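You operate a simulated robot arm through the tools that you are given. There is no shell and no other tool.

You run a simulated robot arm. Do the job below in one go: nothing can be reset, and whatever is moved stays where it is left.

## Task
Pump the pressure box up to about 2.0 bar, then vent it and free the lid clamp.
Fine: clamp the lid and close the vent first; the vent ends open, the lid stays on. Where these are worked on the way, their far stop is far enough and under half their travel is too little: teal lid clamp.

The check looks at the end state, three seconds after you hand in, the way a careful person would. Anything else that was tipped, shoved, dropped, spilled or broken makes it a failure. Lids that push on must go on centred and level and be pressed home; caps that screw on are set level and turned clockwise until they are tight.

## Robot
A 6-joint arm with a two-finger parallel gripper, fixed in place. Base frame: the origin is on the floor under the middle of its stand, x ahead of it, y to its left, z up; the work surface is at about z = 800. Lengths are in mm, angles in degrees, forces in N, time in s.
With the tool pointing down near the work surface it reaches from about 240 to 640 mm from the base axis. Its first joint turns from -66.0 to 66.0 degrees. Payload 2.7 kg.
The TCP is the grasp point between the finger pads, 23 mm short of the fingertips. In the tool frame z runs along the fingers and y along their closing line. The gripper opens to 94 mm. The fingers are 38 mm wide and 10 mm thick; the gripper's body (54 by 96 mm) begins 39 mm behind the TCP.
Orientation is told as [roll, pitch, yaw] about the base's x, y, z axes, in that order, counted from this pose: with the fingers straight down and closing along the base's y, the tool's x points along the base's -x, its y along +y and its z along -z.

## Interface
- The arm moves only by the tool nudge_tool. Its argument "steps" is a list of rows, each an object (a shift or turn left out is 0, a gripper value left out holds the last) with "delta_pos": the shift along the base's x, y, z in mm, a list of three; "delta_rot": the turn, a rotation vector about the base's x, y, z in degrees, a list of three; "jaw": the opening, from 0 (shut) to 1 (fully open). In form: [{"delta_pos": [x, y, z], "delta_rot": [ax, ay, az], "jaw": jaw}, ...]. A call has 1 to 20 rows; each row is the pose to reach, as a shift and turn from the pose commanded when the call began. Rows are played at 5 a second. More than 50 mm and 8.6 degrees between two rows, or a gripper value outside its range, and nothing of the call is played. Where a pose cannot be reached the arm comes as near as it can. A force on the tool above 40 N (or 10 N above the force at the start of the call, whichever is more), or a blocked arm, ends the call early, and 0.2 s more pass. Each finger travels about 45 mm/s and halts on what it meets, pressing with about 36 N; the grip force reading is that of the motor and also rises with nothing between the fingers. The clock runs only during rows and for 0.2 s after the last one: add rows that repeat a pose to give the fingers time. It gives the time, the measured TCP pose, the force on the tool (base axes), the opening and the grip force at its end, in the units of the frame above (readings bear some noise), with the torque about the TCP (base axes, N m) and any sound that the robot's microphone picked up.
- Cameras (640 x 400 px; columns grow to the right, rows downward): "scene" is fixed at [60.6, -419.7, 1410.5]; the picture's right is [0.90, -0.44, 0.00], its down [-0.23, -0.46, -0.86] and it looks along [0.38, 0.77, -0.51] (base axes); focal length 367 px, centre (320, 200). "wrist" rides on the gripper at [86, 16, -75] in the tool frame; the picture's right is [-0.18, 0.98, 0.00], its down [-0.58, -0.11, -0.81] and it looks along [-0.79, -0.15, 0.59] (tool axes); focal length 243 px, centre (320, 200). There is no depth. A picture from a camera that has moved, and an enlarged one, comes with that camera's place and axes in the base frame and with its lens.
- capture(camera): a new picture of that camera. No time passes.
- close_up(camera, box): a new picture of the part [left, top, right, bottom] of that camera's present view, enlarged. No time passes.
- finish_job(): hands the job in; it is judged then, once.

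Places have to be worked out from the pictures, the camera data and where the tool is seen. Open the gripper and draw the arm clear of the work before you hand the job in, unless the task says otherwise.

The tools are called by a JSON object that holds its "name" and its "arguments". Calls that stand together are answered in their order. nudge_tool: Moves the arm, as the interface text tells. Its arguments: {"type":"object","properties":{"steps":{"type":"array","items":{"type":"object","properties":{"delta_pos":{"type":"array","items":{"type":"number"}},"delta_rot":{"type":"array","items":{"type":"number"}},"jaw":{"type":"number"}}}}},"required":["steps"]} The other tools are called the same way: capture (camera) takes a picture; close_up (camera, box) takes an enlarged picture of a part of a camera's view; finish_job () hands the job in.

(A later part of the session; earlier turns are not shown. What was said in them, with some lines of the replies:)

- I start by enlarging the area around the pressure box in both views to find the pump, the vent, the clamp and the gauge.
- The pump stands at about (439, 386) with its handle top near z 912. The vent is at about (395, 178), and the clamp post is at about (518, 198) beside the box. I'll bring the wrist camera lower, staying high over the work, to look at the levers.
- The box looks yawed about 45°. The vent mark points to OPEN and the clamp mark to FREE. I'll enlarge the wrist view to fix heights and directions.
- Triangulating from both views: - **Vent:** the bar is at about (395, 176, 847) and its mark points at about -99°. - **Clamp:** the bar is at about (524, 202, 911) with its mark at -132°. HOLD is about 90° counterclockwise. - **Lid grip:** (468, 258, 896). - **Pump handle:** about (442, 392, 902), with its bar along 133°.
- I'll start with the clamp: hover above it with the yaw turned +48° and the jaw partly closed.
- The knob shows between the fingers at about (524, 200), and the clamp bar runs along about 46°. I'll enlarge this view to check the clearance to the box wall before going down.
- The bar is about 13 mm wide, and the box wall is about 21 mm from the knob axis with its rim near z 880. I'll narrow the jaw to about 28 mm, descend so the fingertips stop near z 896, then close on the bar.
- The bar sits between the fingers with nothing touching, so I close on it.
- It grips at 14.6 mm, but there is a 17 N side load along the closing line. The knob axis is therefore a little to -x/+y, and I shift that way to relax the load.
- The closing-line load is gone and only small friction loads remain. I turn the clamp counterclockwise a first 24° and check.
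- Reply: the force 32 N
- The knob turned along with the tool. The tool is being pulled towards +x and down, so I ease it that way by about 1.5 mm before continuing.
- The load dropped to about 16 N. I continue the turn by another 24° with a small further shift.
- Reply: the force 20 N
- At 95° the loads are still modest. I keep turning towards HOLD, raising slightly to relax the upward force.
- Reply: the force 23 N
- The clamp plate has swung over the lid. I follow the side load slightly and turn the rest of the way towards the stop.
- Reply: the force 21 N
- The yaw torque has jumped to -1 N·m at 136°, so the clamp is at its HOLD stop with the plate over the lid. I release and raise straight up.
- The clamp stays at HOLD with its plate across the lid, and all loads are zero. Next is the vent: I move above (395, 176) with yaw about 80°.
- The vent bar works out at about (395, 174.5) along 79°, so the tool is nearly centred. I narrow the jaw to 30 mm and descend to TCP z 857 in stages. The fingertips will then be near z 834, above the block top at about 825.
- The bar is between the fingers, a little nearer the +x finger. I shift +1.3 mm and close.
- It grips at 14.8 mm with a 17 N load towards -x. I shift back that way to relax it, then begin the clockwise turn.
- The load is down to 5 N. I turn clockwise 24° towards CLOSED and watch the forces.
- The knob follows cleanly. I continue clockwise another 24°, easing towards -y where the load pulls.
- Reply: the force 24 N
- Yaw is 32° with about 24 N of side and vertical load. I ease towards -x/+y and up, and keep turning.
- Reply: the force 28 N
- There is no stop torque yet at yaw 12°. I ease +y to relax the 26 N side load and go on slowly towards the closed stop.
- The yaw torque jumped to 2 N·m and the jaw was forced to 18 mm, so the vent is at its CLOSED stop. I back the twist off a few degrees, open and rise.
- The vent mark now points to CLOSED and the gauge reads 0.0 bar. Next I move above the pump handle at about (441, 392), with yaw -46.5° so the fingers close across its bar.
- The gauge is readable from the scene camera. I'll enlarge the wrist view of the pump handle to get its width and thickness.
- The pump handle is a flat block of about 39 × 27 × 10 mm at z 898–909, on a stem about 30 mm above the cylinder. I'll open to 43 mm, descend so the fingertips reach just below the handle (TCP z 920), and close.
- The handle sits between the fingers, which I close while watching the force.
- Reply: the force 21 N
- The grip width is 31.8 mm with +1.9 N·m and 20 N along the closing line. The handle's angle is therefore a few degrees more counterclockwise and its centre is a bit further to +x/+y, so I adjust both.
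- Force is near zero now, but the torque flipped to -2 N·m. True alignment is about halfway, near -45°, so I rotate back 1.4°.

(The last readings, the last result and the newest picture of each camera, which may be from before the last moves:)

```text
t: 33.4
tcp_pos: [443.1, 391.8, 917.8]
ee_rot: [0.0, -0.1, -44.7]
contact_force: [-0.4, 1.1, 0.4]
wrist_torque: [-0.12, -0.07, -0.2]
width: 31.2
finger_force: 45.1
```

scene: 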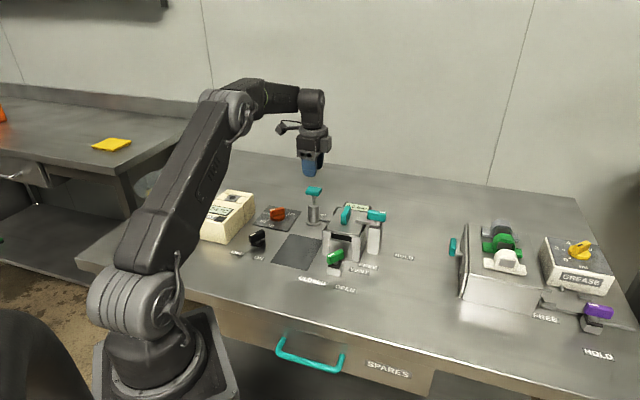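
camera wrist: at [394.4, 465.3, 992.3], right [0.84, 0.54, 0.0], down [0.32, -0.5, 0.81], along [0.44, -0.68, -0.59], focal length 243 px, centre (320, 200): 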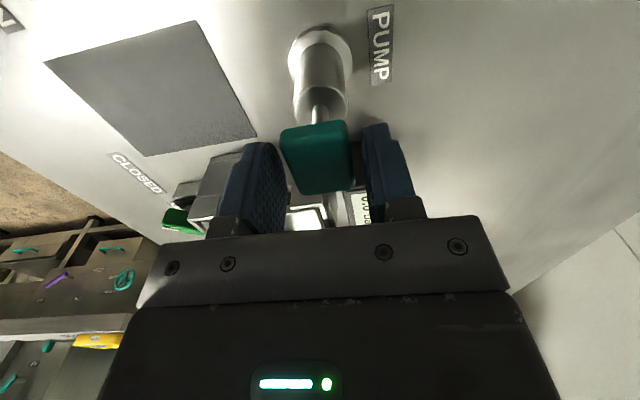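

It is aligned with all loads near zero at 31.2 mm. I push the plunger down 12 mm slowly and read force and gauge.

{"name": "nudge_tool", "arguments": {"steps": [{"delta_pos": [0, 0, -3]}, {"delta_pos": [0, 0, -6]}, {"delta_pos": [0, 0, -9]}, {"delta_pos": [0, 0, -12]}, {"delta_pos": [0, 0, -12]}]}}

{"name": "close_up", "arguments": {"camera": "scene", "box": [280, 150, 400, 250]}}

```text
t: 34.6
tcp_pos: [443.5, 392.0, 906.2]
ee_rot: [0.0, 0.1, -44.9]
contact_force: [-4.6, -1.5, 4.5]
wrist_torque: [-0.49, -0.34, -0.29]
width: 31.0
finger_force: 45.0
```

```text
4.00 times, centred on (340, 200) of scene
camera zoom: at [60.4, -419.8, 1410.4], right [0.9, -0.44, 0.0], down [-0.23, -0.46, -0.86], along [0.38, 0.77, -0.51], focal length 1469 px, centre (240, 200)
```

zoom: 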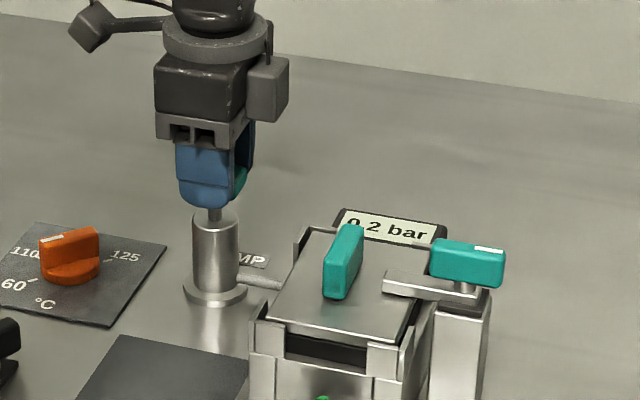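

The gauge reads 0.2 bar after 12 mm with only about 5 N of resistance. I push further down another 12 mm.

{"name": "nudge_tool", "arguments": {"steps": [{"delta_pos": [0.3, 0, -3]}, {"delta_pos": [0.3, 0, -6]}, {"delta_pos": [0.3, 0, -9]}, {"delta_pos": [0.3, 0, -12]}, {"delta_pos": [0.3, 0, -12]}]}}

{"name": "close_up", "arguments": {"camera": "scene", "box": [280, 150, 400, 250]}}

```text
t: 35.8
tcp_pos: [443.8, 391.8, 894.7]
ee_rot: [0.1, 0.1, -45.0]
contact_force: [-6.6, -2.9, 7.2]
wrist_torque: [0.03, 0.17, -0.4]
width: 31.2
finger_force: 44.8
```

```text
4.00 times, centred on (340, 200) of scene
camera zoom: at [60.3, -419.9, 1410.4], right [0.9, -0.44, 0.0], down [-0.23, -0.46, -0.86], along [0.38, 0.77, -0.51], focal length 1469 px, centre (240, 200)
```

zoom: 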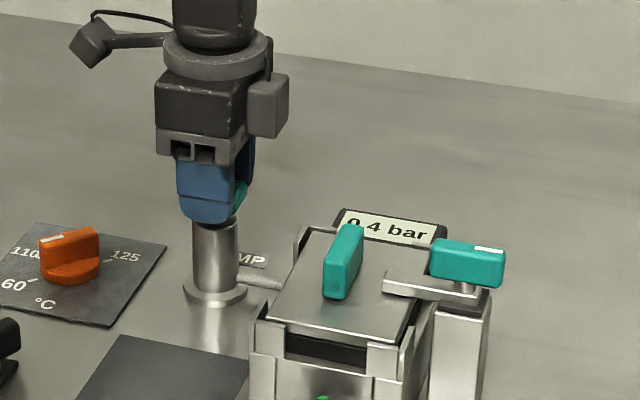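

It reads 0.4 bar at 24 mm down, with fingertips about 6 mm above the cylinder. I draw the handle back up the same distance and check that the pressure holds.

{"name": "nudge_tool", "arguments": {"steps": [{"delta_pos": [-0.3, 0, 4]}, {"delta_pos": [-0.3, 0, 8]}, {"delta_pos": [-0.3, 0, 12]}, {"delta_pos": [-0.3, 0, 16]}, {"delta_pos": [-0.3, 0, 20]}, {"delta_pos": [-0.3, 0, 24]}, {"delta_pos": [-0.3, 0, 24]}]}}

{"name": "close_up", "arguments": {"camera": "scene", "box": [280, 150, 400, 250]}}

```text
t: 37.4
tcp_pos: [443.1, 391.9, 918.6]
ee_rot: [0.0, 0.0, -44.9]
contact_force: [2.3, 0.5, -1.6]
wrist_torque: [0.21, 0.19, -0.4]
width: 31.0
finger_force: 45.1
```

```text
4.00 times, centred on (340, 200) of scene
camera zoom: at [60.7, -419.7, 1410.5], right [0.9, -0.44, 0.0], down [-0.23, -0.46, -0.86], along [0.38, 0.77, -0.51], focal length 1469 px, centre (240, 200)
```

zoom: 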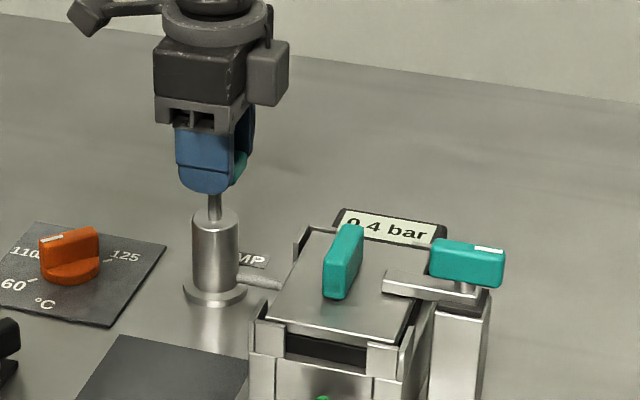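

The pressure holds at 0.4 bar and the handle came up with the grip. I do a second full stroke of the same 24 mm, down then up.

{"name": "nudge_tool", "arguments": {"steps": [{"delta_pos": [0, 0, -4]}, {"delta_pos": [0, 0, -8]}, {"delta_pos": [0, 0, -12]}, {"delta_pos": [0.2, 0, -16]}, {"delta_pos": [0.3, 0, -20]}, {"delta_pos": [0.3, 0, -24]}, {"delta_pos": [0.3, 0, -24]}, {"delta_pos": [0.3, 0, -20]}, {"delta_pos": [0.2, 0, -16]}, {"delta_pos": [0, 0, -12]}, {"delta_pos": [0, 0, -8]}, {"delta_pos": [0, 0, -4]}, {"delta_pos": [0, 0, 0]}, {"delta_pos": [0, 0, 0]}]}}

{"name": "close_up", "arguments": {"camera": "scene", "box": [280, 150, 400, 250]}}

```text
t: 40.4
tcp_pos: [441.9, 390.6, 917.5]
ee_rot: [0.1, 0.0, -44.8]
contact_force: [2.4, 4.6, 0.6]
wrist_torque: [0.42, 0.4, -0.3]
width: 31.1
finger_force: 45.2
```

```text
4.00 times, centred on (340, 200) of scene
camera zoom: at [60.7, -419.6, 1410.5], right [0.9, -0.44, 0.0], down [-0.23, -0.46, -0.86], along [0.38, 0.77, -0.51], focal length 1469 px, centre (240, 200)
```

zoom: 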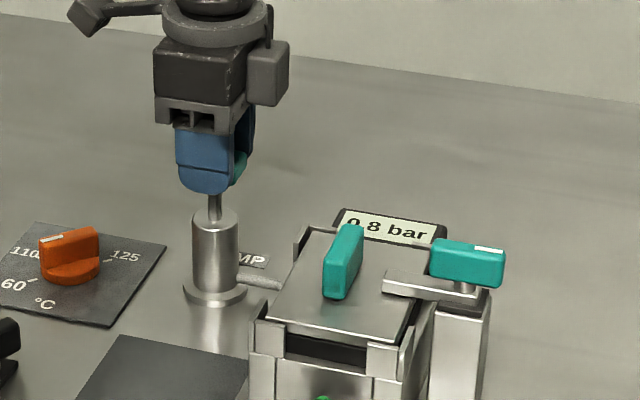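

The gauge reads 0.8 bar, so each stroke adds 0.4 bar. I do the third stroke.

{"name": "nudge_tool", "arguments": {"steps": [{"delta_pos": [0, 0, -4]}, {"delta_pos": [0, 0, -8]}, {"delta_pos": [0, 0, -12]}, {"delta_pos": [0.2, 0, -16]}, {"delta_pos": [0.3, 0, -20]}, {"delta_pos": [0.3, 0, -24]}, {"delta_pos": [0.3, 0, -24]}, {"delta_pos": [0.3, 0, -20]}, {"delta_pos": [0.2, 0, -16]}, {"delta_pos": [0, 0, -12]}, {"delta_pos": [0, 0, -8]}, {"delta_pos": [0, 0, -4]}, {"delta_pos": [0, 0, 0]}, {"delta_pos": [0, 0, 0]}]}}

{"name": "close_up", "arguments": {"camera": "scene", "box": [280, 150, 400, 250]}}

```text
t: 43.4
tcp_pos: [443.2, 392.0, 918.8]
ee_rot: [0.0, -0.1, -44.8]
contact_force: [2.4, -5.6, -1.8]
wrist_torque: [0.09, 0.14, -0.31]
width: 31.3
finger_force: 44.8
```

```text
4.00 times, centred on (340, 200) of scene
camera zoom: at [60.7, -419.9, 1410.4], right [0.9, -0.44, 0.0], down [-0.23, -0.46, -0.86], along [0.38, 0.77, -0.51], focal length 1469 px, centre (240, 200)
```

zoom: 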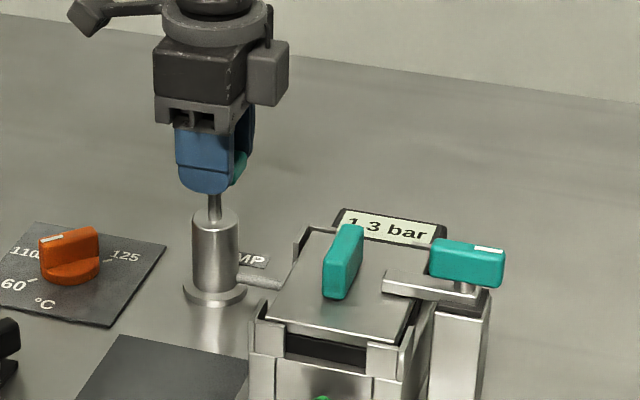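

The gauge reads about 1.3 bar, roughly 0.42 per stroke. I do a fourth stroke, then will finish with a measured partial one.

{"name": "nudge_tool", "arguments": {"steps": [{"delta_pos": [0, 0, -4]}, {"delta_pos": [0, 0, -8]}, {"delta_pos": [0, 0, -12]}, {"delta_pos": [0.2, 0, -16]}, {"delta_pos": [0.3, 0, -20]}, {"delta_pos": [0.3, 0, -24]}, {"delta_pos": [0.3, 0, -24]}, {"delta_pos": [0.3, 0, -20]}, {"delta_pos": [0.2, 0, -16]}, {"delta_pos": [0, 0, -12]}, {"delta_pos": [0, 0, -8]}, {"delta_pos": [0, 0, -4]}, {"delta_pos": [0, 0, 0]}, {"delta_pos": [0, 0, 0]}]}}

{"name": "close_up", "arguments": {"camera": "scene", "box": [330, 185, 400, 225]}}

```text
t: 46.4
tcp_pos: [443.1, 391.7, 918.7]
ee_rot: [0.1, 0.0, -44.9]
contact_force: [-0.8, -5.1, -1.9]
wrist_torque: [0.04, 0.09, -0.34]
width: 31.1
finger_force: 45.1
```

```text
9.14 times, centred on (365, 205) of scene
camera zoom: at [60.6, -419.8, 1410.4], right [0.9, -0.44, 0.0], down [-0.23, -0.46, -0.86], along [0.38, 0.77, -0.51], focal length 3358 px, centre (-91, 154)
```

zoom: 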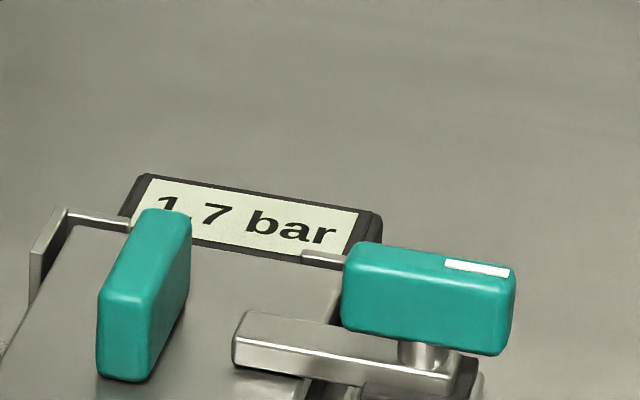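

It reads 1.7 bar. About 17 mm more should give 2.0, so I push 13 mm first and read before adding more.

{"name": "nudge_tool", "arguments": {"steps": [{"delta_pos": [0, 0, -4]}, {"delta_pos": [0, 0, -8]}, {"delta_pos": [0, 0, -11]}, {"delta_pos": [0, 0, -13]}, {"delta_pos": [0, 0, -13]}]}}

{"name": "close_up", "arguments": {"camera": "scene", "box": [330, 185, 400, 225]}}

```text
t: 47.6
tcp_pos: [443.2, 391.8, 906.4]
ee_rot: [0.2, 0.0, -44.9]
contact_force: [-1.4, -7.3, 3.8]
wrist_torque: [0.3, 0.46, -0.36]
width: 31.2
finger_force: 45.1
```

```text
9.14 times, centred on (365, 205) of scene
camera zoom: at [60.5, -420.0, 1410.4], right [0.9, -0.44, 0.0], down [-0.23, -0.46, -0.86], along [0.38, 0.77, -0.51], focal length 3358 px, centre (-91, 154)
```

zoom: 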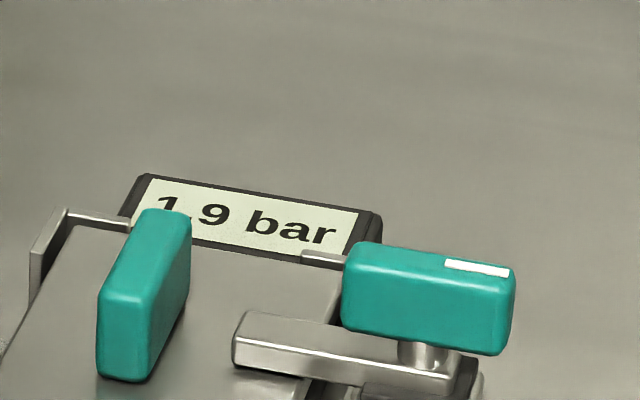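

It reads 1.9 bar, so I press 5 mm further to bring it to about 2.0.

{"name": "nudge_tool", "arguments": {"steps": [{"delta_pos": [0, 0, -2]}, {"delta_pos": [0, 0, -4]}, {"delta_pos": [0, 0, -5]}, {"delta_pos": [0, 0, -5]}]}}

{"name": "close_up", "arguments": {"camera": "scene", "box": [330, 185, 400, 225]}}

```text
t: 48.6
tcp_pos: [444.7, 391.3, 900.9]
ee_rot: [0.1, 0.0, -44.8]
contact_force: [4.0, -9.6, 5.2]
wrist_torque: [0.05, 0.12, -0.34]
width: 31.1
finger_force: 45.4
```

```text
9.14 times, centred on (365, 205) of scene
camera zoom: at [60.6, -420.1, 1410.3], right [0.9, -0.44, 0.0], down [-0.23, -0.46, -0.86], along [0.38, 0.77, -0.51], focal length 3358 px, centre (-91, 154)
```

zoom: 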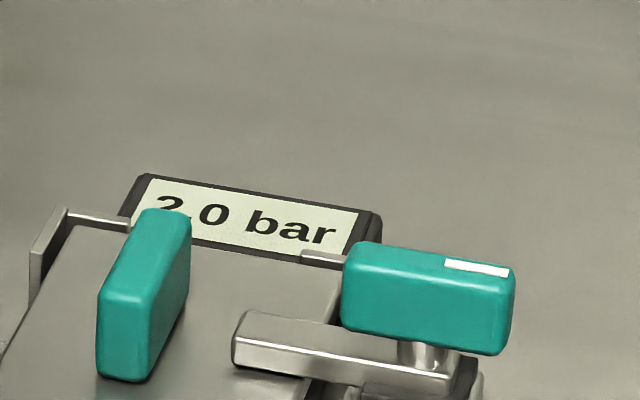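

The gauge reads 2.0 bar. I draw the handle back up to its start height, which adds no pressure, then open the fingers and rise clear.

{"name": "nudge_tool", "arguments": {"steps": [{"delta_pos": [0, 0, 4]}, {"delta_pos": [0, 0, 8]}, {"delta_pos": [0, 0, 12]}, {"delta_pos": [0, 0, 16]}, {"delta_pos": [0, 0, 18]}, {"delta_pos": [0, 0, 18]}, {"delta_pos": [0, 0, 18], "jaw": 0.35}, {"delta_pos": [0, 0, 18], "jaw": 0.5}, {"delta_pos": [0, 0, 18], "jaw": 0.5}, {"delta_pos": [0, 0, 35], "jaw": 0.5}, {"delta_pos": [0, 0, 60], "jaw": 0.5}, {"delta_pos": [0, 0, 85], "jaw": 0.5}]}}

{"name": "close_up", "arguments": {"camera": "scene", "box": [280, 150, 400, 250]}}

```text
t: 51.2
tcp_pos: [443.4, 392.6, 985.4]
ee_rot: [0.0, 0.0, -44.8]
contact_force: [-0.1, -0.2, 0.1]
wrist_torque: [0.01, 0.0, -0.04]
width: 46.9
finger_force: 0.1
```

```text
4.00 times, centred on (340, 200) of scene
camera zoom: at [60.6, -419.7, 1410.4], right [0.9, -0.44, 0.0], down [-0.23, -0.46, -0.86], along [0.38, 0.77, -0.51], focal length 1469 px, centre (240, 200)
```

zoom: 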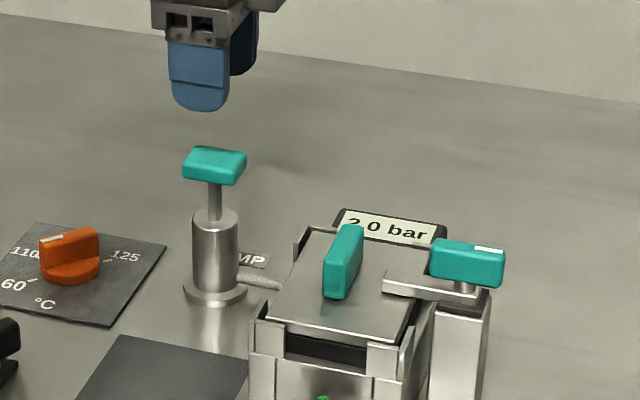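

The pump handle is back at the top and the gauge holds 2.0 bar. I return above the vent at about (393.5, 176.5) with yaw 7° to open it.

{"name": "nudge_tool", "arguments": {"steps": [{"delta_pos": [-6, -27, 5], "delta_rot": [0, 0, 6.5], "jaw": 0.4}, {"delta_pos": [-12, -54, 10], "delta_rot": [0, 0, 13], "jaw": 0.4}, {"delta_pos": [-18, -81, 10], "delta_rot": [0, 0, 19.5], "jaw": 0.4}, {"delta_pos": [-25, -108, 10], "delta_rot": [0, 0, 26], "jaw": 0.4}, {"delta_pos": [-31, -135, 10], "delta_rot": [0, 0, 32.5], "jaw": 0.4}, {"delta_pos": [-37, -162, 10], "delta_rot": [0, 0, 39], "jaw": 0.4}, {"delta_pos": [-44, -189, 10], "delta_rot": [0, 0, 45.5], "jaw": 0.4}, {"delta_pos": [-50, -216, 0], "delta_rot": [0, 0, 51.8], "jaw": 0.4}, {"delta_pos": [-50, -216, -30], "delta_rot": [0, 0, 51.8], "jaw": 0.33}, {"delta_pos": [-50, -216, -55], "delta_rot": [0, 0, 51.8], "jaw": 0.33}, {"delta_pos": [-50, -216, -55], "delta_rot": [0, 0, 51.8], "jaw": 0.33}]}}

{"name": "capture", "arguments": {"camera": "wrist"}}

```text
t: 53.6
tcp_pos: [393.8, 175.7, 931.9]
ee_rot: [0.1, -0.1, 7.0]
contact_force: [-0.2, 1.0, 0.1]
wrist_torque: [0.02, 0.01, -0.01]
width: 30.9
finger_force: 0.0
```

```text
taken
camera wrist: at [305.5, 180.5, 1006.2], right [0.06, 1.0, 0.0], down [0.59, -0.04, 0.81], along [0.8, -0.05, -0.59], focal length 243 px, centre (320, 200)
```

wrist: 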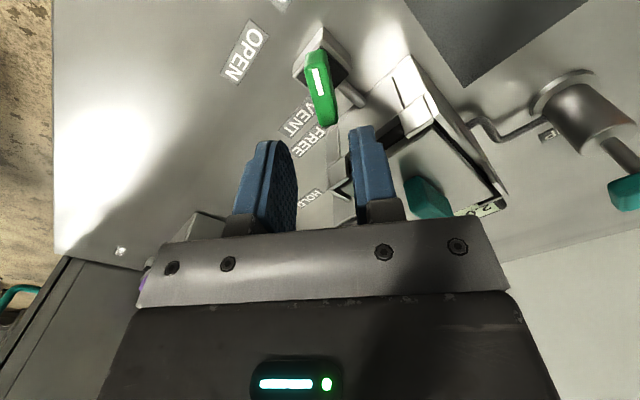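

The vent bar is aligned under the fingers just as it was at the first approach. I descend to TCP z 857 and grip.

{"name": "nudge_tool", "arguments": {"steps": [{"delta_pos": [-0.3, 0.8, -15], "jaw": 0.33}, {"delta_pos": [-0.3, 0.8, -30], "jaw": 0.33}, {"delta_pos": [-0.3, 0.8, -44], "jaw": 0.33}, {"delta_pos": [-0.3, 0.8, -56], "jaw": 0.33}, {"delta_pos": [-0.3, 0.8, -66], "jaw": 0.33}, {"delta_pos": [-0.3, 0.8, -75], "jaw": 0.33}, {"delta_pos": [-0.3, 0.8, -75], "jaw": 0.33}, {"delta_pos": [-0.3, 0.8, -75], "jaw": 0.15}, {"delta_pos": [-0.3, 0.8, -75], "jaw": 0.05}, {"delta_pos": [-0.3, 0.8, -75], "jaw": 0.05}, {"delta_pos": [-0.3, 0.8, -75], "jaw": 0.05}]}}

{"name": "capture", "arguments": {"camera": "wrist"}}

```text
t: 56.0
tcp_pos: [393.8, 176.1, 855.5]
ee_rot: [0.1, 0.0, 7.1]
contact_force: [0.4, 3.8, -5.6]
wrist_torque: [-0.11, -0.25, 1.62]
width: 15.7
finger_force: 45.0
```

```text
taken
camera wrist: at [305.2, 181.5, 930.3], right [0.06, 1.0, 0.0], down [0.59, -0.04, 0.81], along [0.8, -0.05, -0.59], focal length 243 px, centre (320, 200)
```

wrist: 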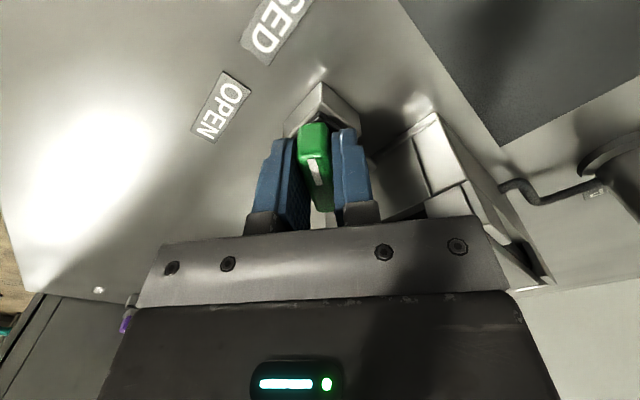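

It grips at 15.7 mm with the bar about 2° counterclockwise of the tool. I turn counterclockwise towards OPEN in stages.

{"name": "nudge_tool", "arguments": {"steps": [{"delta_pos": [0, 0.4, 0.2], "delta_rot": [0, 0, 3]}, {"delta_pos": [0.1, 0.5, 0.2], "delta_rot": [0, 0, 7]}, {"delta_pos": [0.1, 0.5, 0.2], "delta_rot": [0, 0, 11]}, {"delta_pos": [0.2, 0.5, 0.2], "delta_rot": [0, 0, 15]}, {"delta_pos": [0.2, 0.5, 0.2], "delta_rot": [0, 0, 19]}, {"delta_pos": [0.3, 0.4, 0.2], "delta_rot": [0, 0, 23]}]}}

{"name": "close_up", "arguments": {"camera": "scene", "box": [330, 185, 400, 225]}}

```text
t: 57.4
tcp_pos: [393.4, 175.1, 855.6]
ee_rot: [0.1, 0.2, 30.0]
contact_force: [8.9, -21.9, -16.2]
wrist_torque: [0.08, -0.99, -0.09]
width: 15.3
finger_force: 44.9
```

```text
9.14 times, centred on (365, 205) of scene
camera zoom: at [60.9, -420.2, 1410.3], right [0.9, -0.44, 0.0], down [-0.23, -0.46, -0.86], along [0.38, 0.77, -0.51], focal length 3358 px, centre (-91, 154)
```

zoom: 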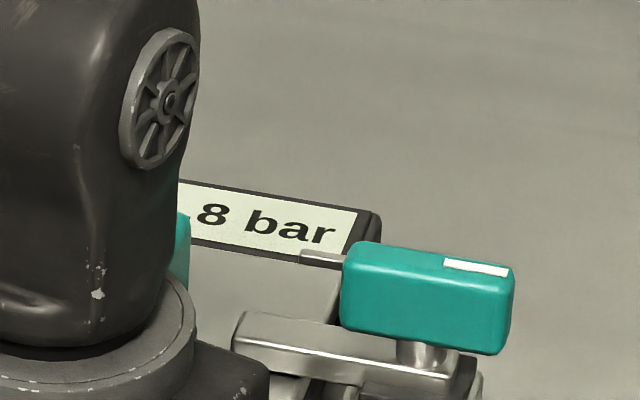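

The pressure has begun to fall, so the vent is opening. The load pulls towards -y and down, so I ease that way and continue turning.

{"name": "nudge_tool", "arguments": {"steps": [{"delta_pos": [0.3, -0.7, -0.3]}, {"delta_pos": [0.5, -1.3, -0.6], "delta_rot": [0, 0, 3]}, {"delta_pos": [0.5, -1.3, -0.6], "delta_rot": [0, 0, 7]}, {"delta_pos": [0.6, -1.3, -0.6], "delta_rot": [0, 0, 11]}, {"delta_pos": [0.6, -1.3, -0.6], "delta_rot": [0, 0, 15]}, {"delta_pos": [0.7, -1.3, -0.6], "delta_rot": [0, 0, 19]}]}}

```text
t: 58.8
tcp_pos: [393.6, 173.8, 856.3]
ee_rot: [0.1, 0.0, 49.0]
contact_force: [5.8, -25.2, 6.1]
wrist_torque: [-1.1, 0.4, -0.06]
width: 15.0
finger_force: 44.9
```

The load is still 25 N towards -y at yaw 49°. I shift +x/-y and continue.

{"name": "nudge_tool", "arguments": {"steps": [{"delta_pos": [0.5, -0.7, 0.1]}, {"delta_pos": [1.0, -1.4, 0.2]}, {"delta_pos": [1.0, -1.4, 0.2], "delta_rot": [0, 0, 3]}, {"delta_pos": [1.2, -1.4, 0.2], "delta_rot": [0, 0, 7]}, {"delta_pos": [1.3, -1.4, 0.2], "delta_rot": [0, 0, 11]}, {"delta_pos": [1.4, -1.4, 0.2], "delta_rot": [0, 0, 15]}, {"delta_pos": [1.5, -1.4, 0.2], "delta_rot": [0, 0, 19]}]}}

{"name": "capture", "arguments": {"camera": "wrist"}}

```text
t: 60.4
tcp_pos: [395.5, 174.6, 856.0]
ee_rot: [0.0, 0.0, 68.0]
contact_force: [-1.9, -17.2, 1.4]
wrist_torque: [0.84, -0.7, -0.06]
width: 15.1
finger_force: 45.2
```

```text
taken
camera wrist: at [347.7, 99.6, 930.4], right [-0.84, 0.54, 0.0], down [0.32, 0.5, 0.81], along [0.43, 0.68, -0.59], focal length 243 px, centre (320, 200)
```

wrist: 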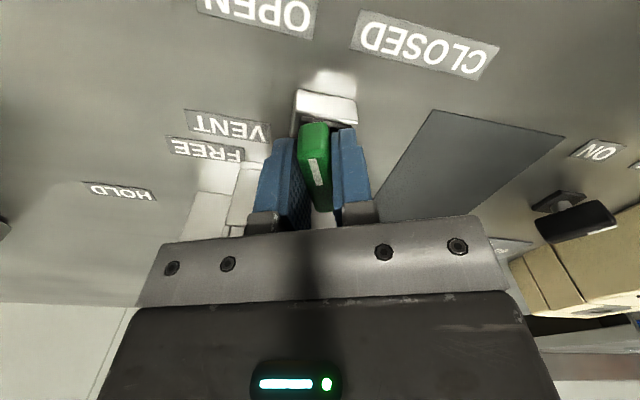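

Yaw is 68° and there is no stop torque yet. I turn the last 12–16° to the open stop, in smaller steps.

{"name": "nudge_tool", "arguments": {"steps": [{"delta_pos": [0, -0.7, 0], "delta_rot": [0, 0, 3]}, {"delta_pos": [0, -0.9, 0], "delta_rot": [0, 0, 6]}, {"delta_pos": [0, -0.9, 0], "delta_rot": [0, 0, 9]}, {"delta_pos": [0, -0.9, 0], "delta_rot": [0, 0, 12]}, {"delta_pos": [0, -0.9, 0], "delta_rot": [0, 0, 14]}]}}

```text
t: 61.6
tcp_pos: [394.6, 173.4, 856.3]
ee_rot: [0.1, 0.0, 81.6]
contact_force: [-4.6, 8.6, 0.6]
wrist_torque: [-1.08, 0.12, -1.68]
width: 14.8
finger_force: 45.1
```

The torque of -1.7 N·m at 82° shows the open stop, where the knob started. I release and rise.

{"name": "nudge_tool", "arguments": {"steps": [{"delta_rot": [0, 0, -1], "jaw": 0.2}, {"delta_rot": [0, 0, -1], "jaw": 0.35}, {"delta_rot": [0, 0, -1], "jaw": 0.35}, {"delta_pos": [0, 0, 15], "delta_rot": [0, 0, -1], "jaw": 0.35}, {"delta_pos": [0, 0, 40], "delta_rot": [0, 0, -1], "jaw": 0.35}, {"delta_pos": [0, 0, 80], "delta_rot": [0, 0, -1], "jaw": 0.35}, {"delta_pos": [0, 0, 125], "delta_rot": [0, 0, -1], "jaw": 0.35}]}}

{"name": "capture", "arguments": {"camera": "wrist"}}

{"name": "close_up", "arguments": {"camera": "scene", "box": [290, 170, 400, 300]}}

```text
t: 63.2
tcp_pos: [395.1, 172.6, 983.2]
ee_rot: [0.1, 0.0, 81.1]
contact_force: [0.8, 0.8, -1.0]
wrist_torque: [-0.02, 0.01, -0.01]
width: 32.8
finger_force: 0.1
```

```text
taken
camera wrist: at [365.6, 91.1, 1057.1], right [-0.94, 0.34, 0.0], down [0.2, 0.56, 0.81], along [0.27, 0.76, -0.59], focal length 243 px, centre (320, 200)
```

wrist: 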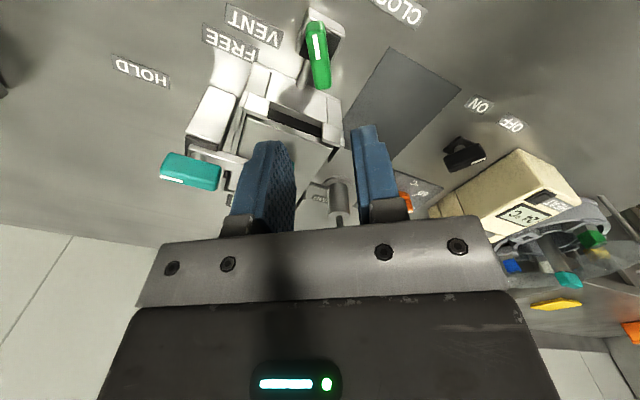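

```text
3.08 times, centred on (345, 235) of scene
camera zoom: at [60.6, -419.7, 1410.4], right [0.9, -0.44, 0.0], down [-0.23, -0.46, -0.86], along [0.38, 0.77, -0.51], focal length 1130 px, centre (243, 92)
```

zoom: 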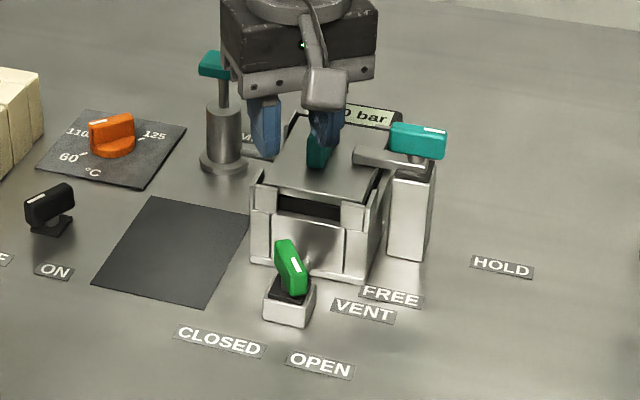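

The vent is open again and the gauge's last digit reads 0. I go back above the clamp at (527, 201) with yaw 135°, then read the gauge fully before freeing it.

{"name": "nudge_tool", "arguments": {"steps": [{"delta_pos": [16, 3.5, 5], "delta_rot": [0, 0, 7], "jaw": 0.33}, {"delta_pos": [33, 7, 10], "delta_rot": [0, 0, 14], "jaw": 0.33}, {"delta_pos": [50, 10.5, 10], "delta_rot": [0, 0, 21], "jaw": 0.33}, {"delta_pos": [66, 14, 10], "delta_rot": [0, 0, 28], "jaw": 0.33}, {"delta_pos": [83, 18, 10], "delta_rot": [0, 0, 35], "jaw": 0.33}, {"delta_pos": [100, 21, 10], "delta_rot": [0, 0, 42], "jaw": 0.33}, {"delta_pos": [116, 25, 10], "delta_rot": [0, 0, 48], "jaw": 0.33}, {"delta_pos": [132, 28, 5], "delta_rot": [0, 0, 54], "jaw": 0.33}, {"delta_pos": [132, 28, 5], "delta_rot": [0, 0, 54], "jaw": 0.33}]}}

{"name": "capture", "arguments": {"camera": "wrist"}}

{"name": "close_up", "arguments": {"camera": "scene", "box": [290, 170, 400, 300]}}

```text
t: 65.2
tcp_pos: [527.5, 202.9, 985.2]
ee_rot: [0.1, 0.0, 135.1]
contact_force: [-0.4, -0.1, 0.3]
wrist_torque: [0.0, -0.04, -0.01]
width: 31.2
finger_force: 0.1
```

```text
taken
camera wrist: at [577.1, 130.5, 1059.9], right [-0.82, -0.57, 0.0], down [-0.33, 0.49, 0.81], along [-0.46, 0.66, -0.59], focal length 243 px, centre (320, 200)
```

wrist: 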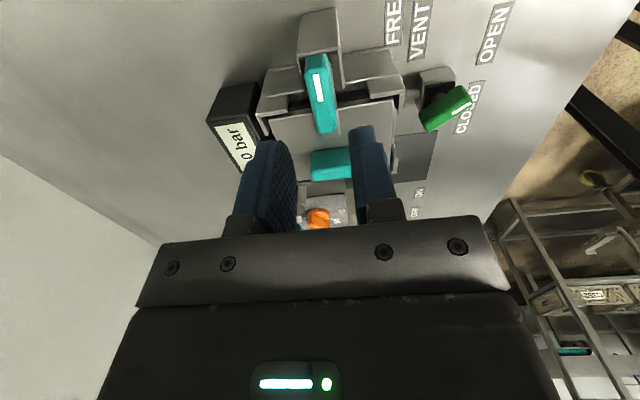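

```text
3.08 times, centred on (345, 235) of scene
camera zoom: at [60.6, -419.7, 1410.5], right [0.9, -0.44, 0.0], down [-0.23, -0.46, -0.86], along [0.38, 0.77, -0.51], focal length 1130 px, centre (243, 92)
```

zoom: 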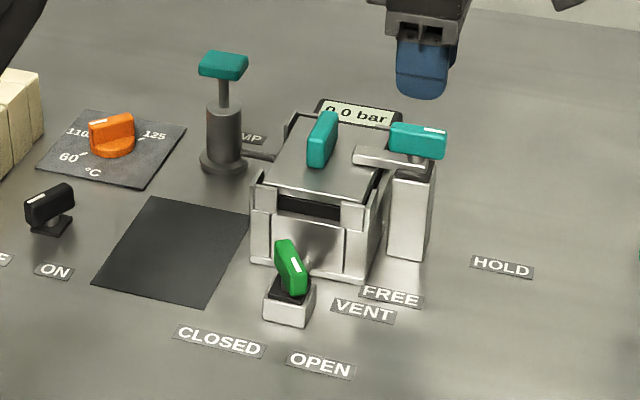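

The gauge reads 0.0 bar, so the box is vented and the clamp can be freed. I descend to TCP z 919 over the clamp bar and close on it.

{"name": "nudge_tool", "arguments": {"steps": [{"delta_pos": [-0.5, -1, -15], "delta_rot": [0, 0, -1], "jaw": 0.32}, {"delta_pos": [-0.5, -1, -30], "delta_rot": [0, 0, -1], "jaw": 0.32}, {"delta_pos": [-0.5, -1, -45], "delta_rot": [0, 0, -1], "jaw": 0.32}, {"delta_pos": [-0.5, -1, -57], "delta_rot": [0, 0, -1], "jaw": 0.32}, {"delta_pos": [-0.5, -1, -66], "delta_rot": [0, 0, -1], "jaw": 0.32}, {"delta_pos": [-0.5, -1, -66], "delta_rot": [0, 0, -1], "jaw": 0.32}]}}

{"name": "capture", "arguments": {"camera": "wrist"}}

```text
t: 66.6
tcp_pos: [527.8, 200.4, 917.9]
ee_rot: [0.1, 0.0, 134.0]
contact_force: [0.8, 0.3, 0.2]
wrist_torque: [0.01, 0.02, 0.02]
width: 30.0
finger_force: 0.0
```

```text
taken
camera wrist: at [576.2, 127.0, 993.2], right [-0.84, -0.55, 0.0], down [-0.32, 0.49, 0.81], along [-0.44, 0.67, -0.59], focal length 243 px, centre (320, 200)
```

wrist: 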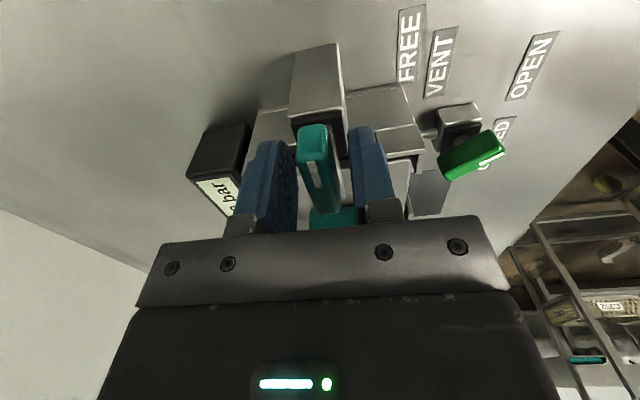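

The bar is between the fingers with no contact, so I close on it.

{"name": "nudge_tool", "arguments": {"steps": [{"delta_pos": [0, 0, 0.5], "jaw": 0.15}, {"delta_pos": [0, 0, 0.5], "jaw": 0.05}, {"delta_pos": [0, 0, 0.5], "jaw": 0.05}, {"delta_pos": [0, 0, 0.5], "jaw": 0.05}]}}

```text
t: 67.6
tcp_pos: [526.6, 201.3, 919.8]
ee_rot: [0.0, 0.0, 134.0]
contact_force: [6.4, 2.7, -5.6]
wrist_torque: [0.02, -0.44, 0.0]
width: 15.0
finger_force: 44.7
```

It grips well aligned with low loads. I turn clockwise towards FREE in stages, following the slight drift seen on the way in.

{"name": "nudge_tool", "arguments": {"steps": [{"delta_pos": [0, 0, -0.2], "delta_rot": [0, 0, -4]}, {"delta_pos": [-0.2, 0, -0.2], "delta_rot": [0, 0, -8]}, {"delta_pos": [-0.4, 0, -0.2], "delta_rot": [0, 0, -12]}, {"delta_pos": [-0.6, 0, -0.2], "delta_rot": [0, 0, -16]}, {"delta_pos": [-0.8, 0, -0.2], "delta_rot": [0, 0, -20]}, {"delta_pos": [-1, 0, -0.2], "delta_rot": [0, 0, -24]}]}}

{"name": "close_up", "arguments": {"camera": "scene", "box": [290, 170, 400, 300]}}

```text
t: 69.0
tcp_pos: [526.9, 199.8, 920.6]
ee_rot: [0.1, 0.0, 109.7]
contact_force: [21.7, 1.2, -22.5]
wrist_torque: [-0.07, -0.36, -0.07]
width: 14.9
finger_force: 45.1
```

```text
3.08 times, centred on (345, 235) of scene
camera zoom: at [61.5, -419.6, 1410.5], right [0.9, -0.44, 0.0], down [-0.23, -0.46, -0.86], along [0.38, 0.77, -0.51], focal length 1130 px, centre (243, 92)
```

zoom: 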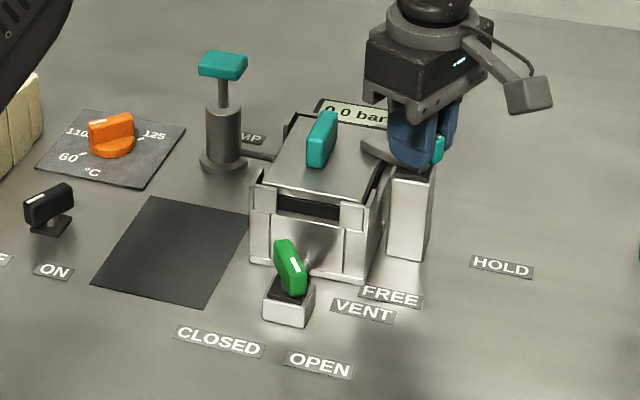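

The clamp is swinging off the lid and the lid is undisturbed. Loads are 22 N in +x and 22 N down, so I ease those off before continuing.

{"name": "nudge_tool", "arguments": {"steps": [{"delta_pos": [0.6, 0, -0.6]}, {"delta_pos": [1.2, 0, -1.1]}, {"delta_pos": [1.2, 0, -1.1]}]}}

```text
t: 69.8
tcp_pos: [526.2, 200.4, 919.3]
ee_rot: [0.2, 0.0, 109.9]
contact_force: [8.3, -5.5, -14.3]
wrist_torque: [-0.14, -0.63, 0.02]
width: 15.0
finger_force: 44.9
```

The loads dropped. I continue clockwise another 24°.

{"name": "nudge_tool", "arguments": {"steps": [{"delta_pos": [0.3, -0.3, -0.6], "delta_rot": [0, 0, -4]}, {"delta_pos": [0.2, -0.3, -0.6], "delta_rot": [0, 0, -8]}, {"delta_pos": [0.0, -0.3, -0.6], "delta_rot": [0, 0, -12]}, {"delta_pos": [-0.2, -0.3, -0.6], "delta_rot": [0, 0, -16]}, {"delta_pos": [-0.4, -0.3, -0.6], "delta_rot": [0, 0, -20]}, {"delta_pos": [-0.6, -0.3, -0.6], "delta_rot": [0, 0, -24]}]}}

```text
t: 71.2
tcp_pos: [524.8, 200.2, 920.9]
ee_rot: [0.1, 0.1, 85.8]
contact_force: [-23.8, -14.5, 11.5]
wrist_torque: [0.83, -0.36, 0.04]
width: 14.8
finger_force: 44.5
```

The load now pulls to -x/-y at about 30 N. I ease that way first, then continue.

{"name": "nudge_tool", "arguments": {"steps": [{"delta_pos": [-0.7, -0.4, 0.2]}, {"delta_pos": [-1.4, -0.8, 0.5]}, {"delta_pos": [-1.4, -0.8, 0.5], "delta_rot": [0, 0, -4]}, {"delta_pos": [-1.5, -0.8, 0.5], "delta_rot": [0, 0, -8]}, {"delta_pos": [-1.6, -0.8, 0.5], "delta_rot": [0, 0, -12]}, {"delta_pos": [-1.7, -0.8, 0.5], "delta_rot": [0, 0, -16]}]}}

```text
t: 72.6
tcp_pos: [523.4, 200.0, 918.7]
ee_rot: [0.1, -0.2, 69.9]
contact_force: [-7.1, -0.3, 8.6]
wrist_torque: [-0.6, -0.05, 0.02]
width: 14.8
finger_force: 45.4
```

Yaw is 70° with light load, so I continue to the FREE stop, which should be near 46°.

{"name": "nudge_tool", "arguments": {"steps": [{"delta_pos": [-0.3, 0, 0.3], "delta_rot": [0, 0, -4]}, {"delta_pos": [-0.4, 0, 0.3], "delta_rot": [0, 0, -8]}, {"delta_pos": [-0.5, 0.2, 0.3], "delta_rot": [0, 0, -12]}, {"delta_pos": [-0.6, 0.3, 0.3], "delta_rot": [0, 0, -16]}, {"delta_pos": [-0.6, 0.3, 0.3], "delta_rot": [0, 0, -20]}, {"delta_pos": [-0.6, 0.3, 0.3], "delta_rot": [0, 0, -23]}, {"delta_pos": [-0.6, 0.3, 0.3], "delta_rot": [0, 0, -25]}]}}

{"name": "close_up", "arguments": {"camera": "scene", "box": [290, 170, 400, 300]}}

```text
t: 74.2
tcp_pos: [523.4, 200.1, 918.8]
ee_rot: [0.1, -0.1, 44.9]
contact_force: [-6.1, 13.6, 8.2]
wrist_torque: [-0.24, -0.35, 0.08]
width: 14.9
finger_force: 45.2
```

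```text
3.08 times, centred on (345, 235) of scene
camera zoom: at [60.3, -419.4, 1410.6], right [0.9, -0.44, 0.0], down [-0.23, -0.46, -0.86], along [0.38, 0.77, -0.51], focal length 1130 px, centre (243, 92)
```

zoom: 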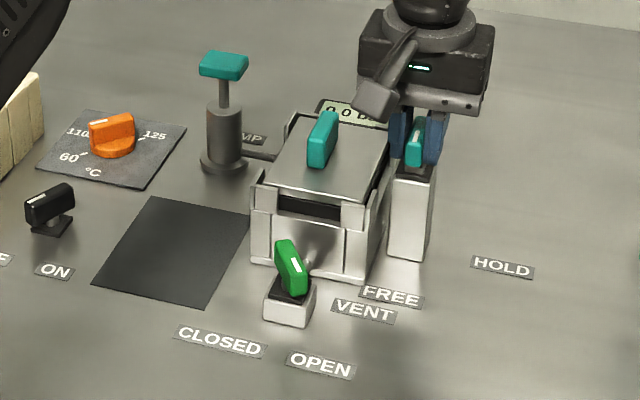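

Yaw is 45° with the plate clear of the lid, but no stop torque yet. I turn a few degrees more to feel for the stop.

{"name": "nudge_tool", "arguments": {"steps": [{"delta_pos": [-0.3, 0.6, 0.3], "delta_rot": [0, 0, -1.5]}, {"delta_pos": [-0.3, 0.6, 0.3], "delta_rot": [0, 0, -3]}, {"delta_pos": [-0.3, 0.6, 0.3], "delta_rot": [0, 0, -4]}]}}

```text
t: 75.0
tcp_pos: [523.1, 200.3, 919.8]
ee_rot: [0.2, 0.1, 41.2]
contact_force: [-7.6, 11.1, 3.7]
wrist_torque: [0.21, -0.19, 1.95]
width: 16.4
finger_force: 45.4
```

The torque of +1.95 N·m shows the FREE stop. I relax the twist, open, and raise straight up and clear.

{"name": "nudge_tool", "arguments": {"steps": [{"delta_rot": [0, 0, 2]}, {"delta_rot": [0, 0, 2.5], "jaw": 0.2}, {"delta_rot": [0, 0, 2.5], "jaw": 0.32}, {"delta_rot": [0, 0, 2.5], "jaw": 0.32}, {"delta_pos": [0, 0, 15], "delta_rot": [0, 0, 2.5], "jaw": 0.32}, {"delta_pos": [0, 0, 40], "delta_rot": [0, 0, 2.5], "jaw": 0.32}, {"delta_pos": [0, 0, 80], "delta_rot": [0, 0, 2.5], "jaw": 0.32}, {"delta_pos": [0, 0, 120], "delta_rot": [0, 0, 2.5], "jaw": 0.4}, {"delta_pos": [-30, 0, 150], "delta_rot": [0, 0, -4], "jaw": 0.6}, {"delta_pos": [-70, 0, 170], "delta_rot": [0, 0, -11], "jaw": 0.8}, {"delta_pos": [-110, -5, 190], "delta_rot": [0, 0, -18], "jaw": 1.0}, {"delta_pos": [-150, -10, 200], "delta_rot": [0, 0, -25], "jaw": 1.0}, {"delta_pos": [-150, -10, 200], "delta_rot": [0, 0, -25], "jaw": 1.0}]}}

{"name": "capture", "arguments": {"camera": "scene"}}

{"name": "close_up", "arguments": {"camera": "scene", "box": [290, 170, 400, 300]}}

{"name": "capture", "arguments": {"camera": "wrist"}}

```text
t: 77.8
tcp_pos: [372.7, 187.6, 1118.4]
ee_rot: [0.0, -0.1, 15.9]
contact_force: [0.9, -1.0, -0.3]
wrist_torque: [0.0, -0.01, -0.02]
width: 94.0
finger_force: 0.1
```

```text
taken
```

scene: 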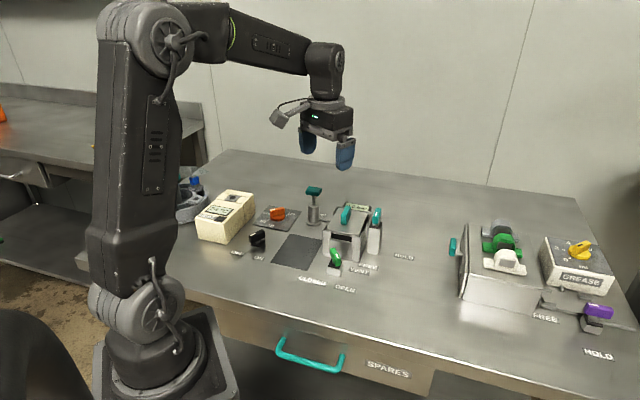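

```text
3.08 times, centred on (345, 235) of scene
camera zoom: at [60.6, -419.7, 1410.5], right [0.9, -0.44, 0.0], down [-0.23, -0.46, -0.86], along [0.38, 0.77, -0.51], focal length 1130 px, centre (243, 92)
```

zoom: 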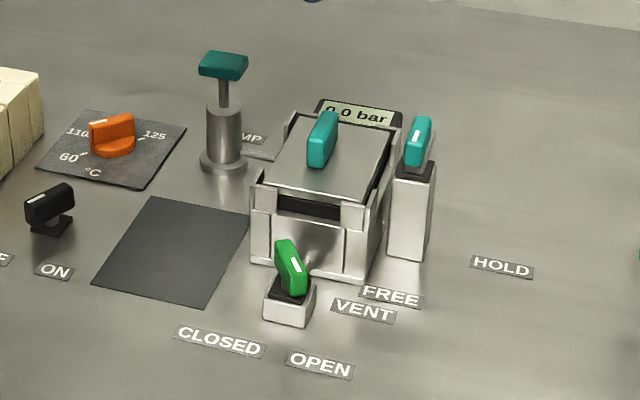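

```text
taken
camera wrist: at [285.7, 179.8, 1192.9], right [-0.09, 1.0, 0.0], down [0.59, 0.05, 0.81], along [0.8, 0.07, -0.59], focal length 243 px, centre (320, 200)
```

wrist: 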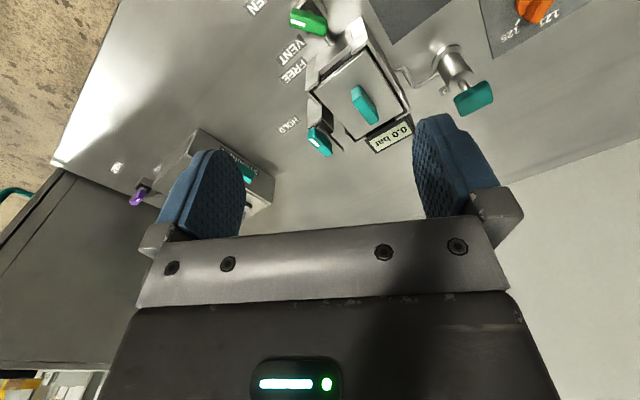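

The gauge reads 0.0 bar, the vent mark points to OPEN, and the clamp mark points to FREE with its plate off the lid. The lid is on, the pump handle is up, nothing else has moved, and the arm is clear with the gripper open, so I hand the job in.

{"name": "finish_job", "arguments": {}}

```text
The job is handed in.
```

I pumped the box to 2.0 bar on the gauge, vented it back to 0.0 bar and freed the lid clamp. The job is handed in, but no verdict has come back yet.

- **Clamp:** I turned it to its HOLD stop before pumping. After venting I turned it back to its FREE stop, with the plate clear of the lid.
- **Vent:** I closed it to its stop before pumping and opened it to its stop afterwards. It ends open.
- **Pump:** It took four full strokes and one partial one, with the gauge read as the pressure rose. The handle is back up where it started.
- **Lid and surroundings:** The lid is still on, and the last pictures show nothing else moved. The gripper is open and the arm is clear of the work.
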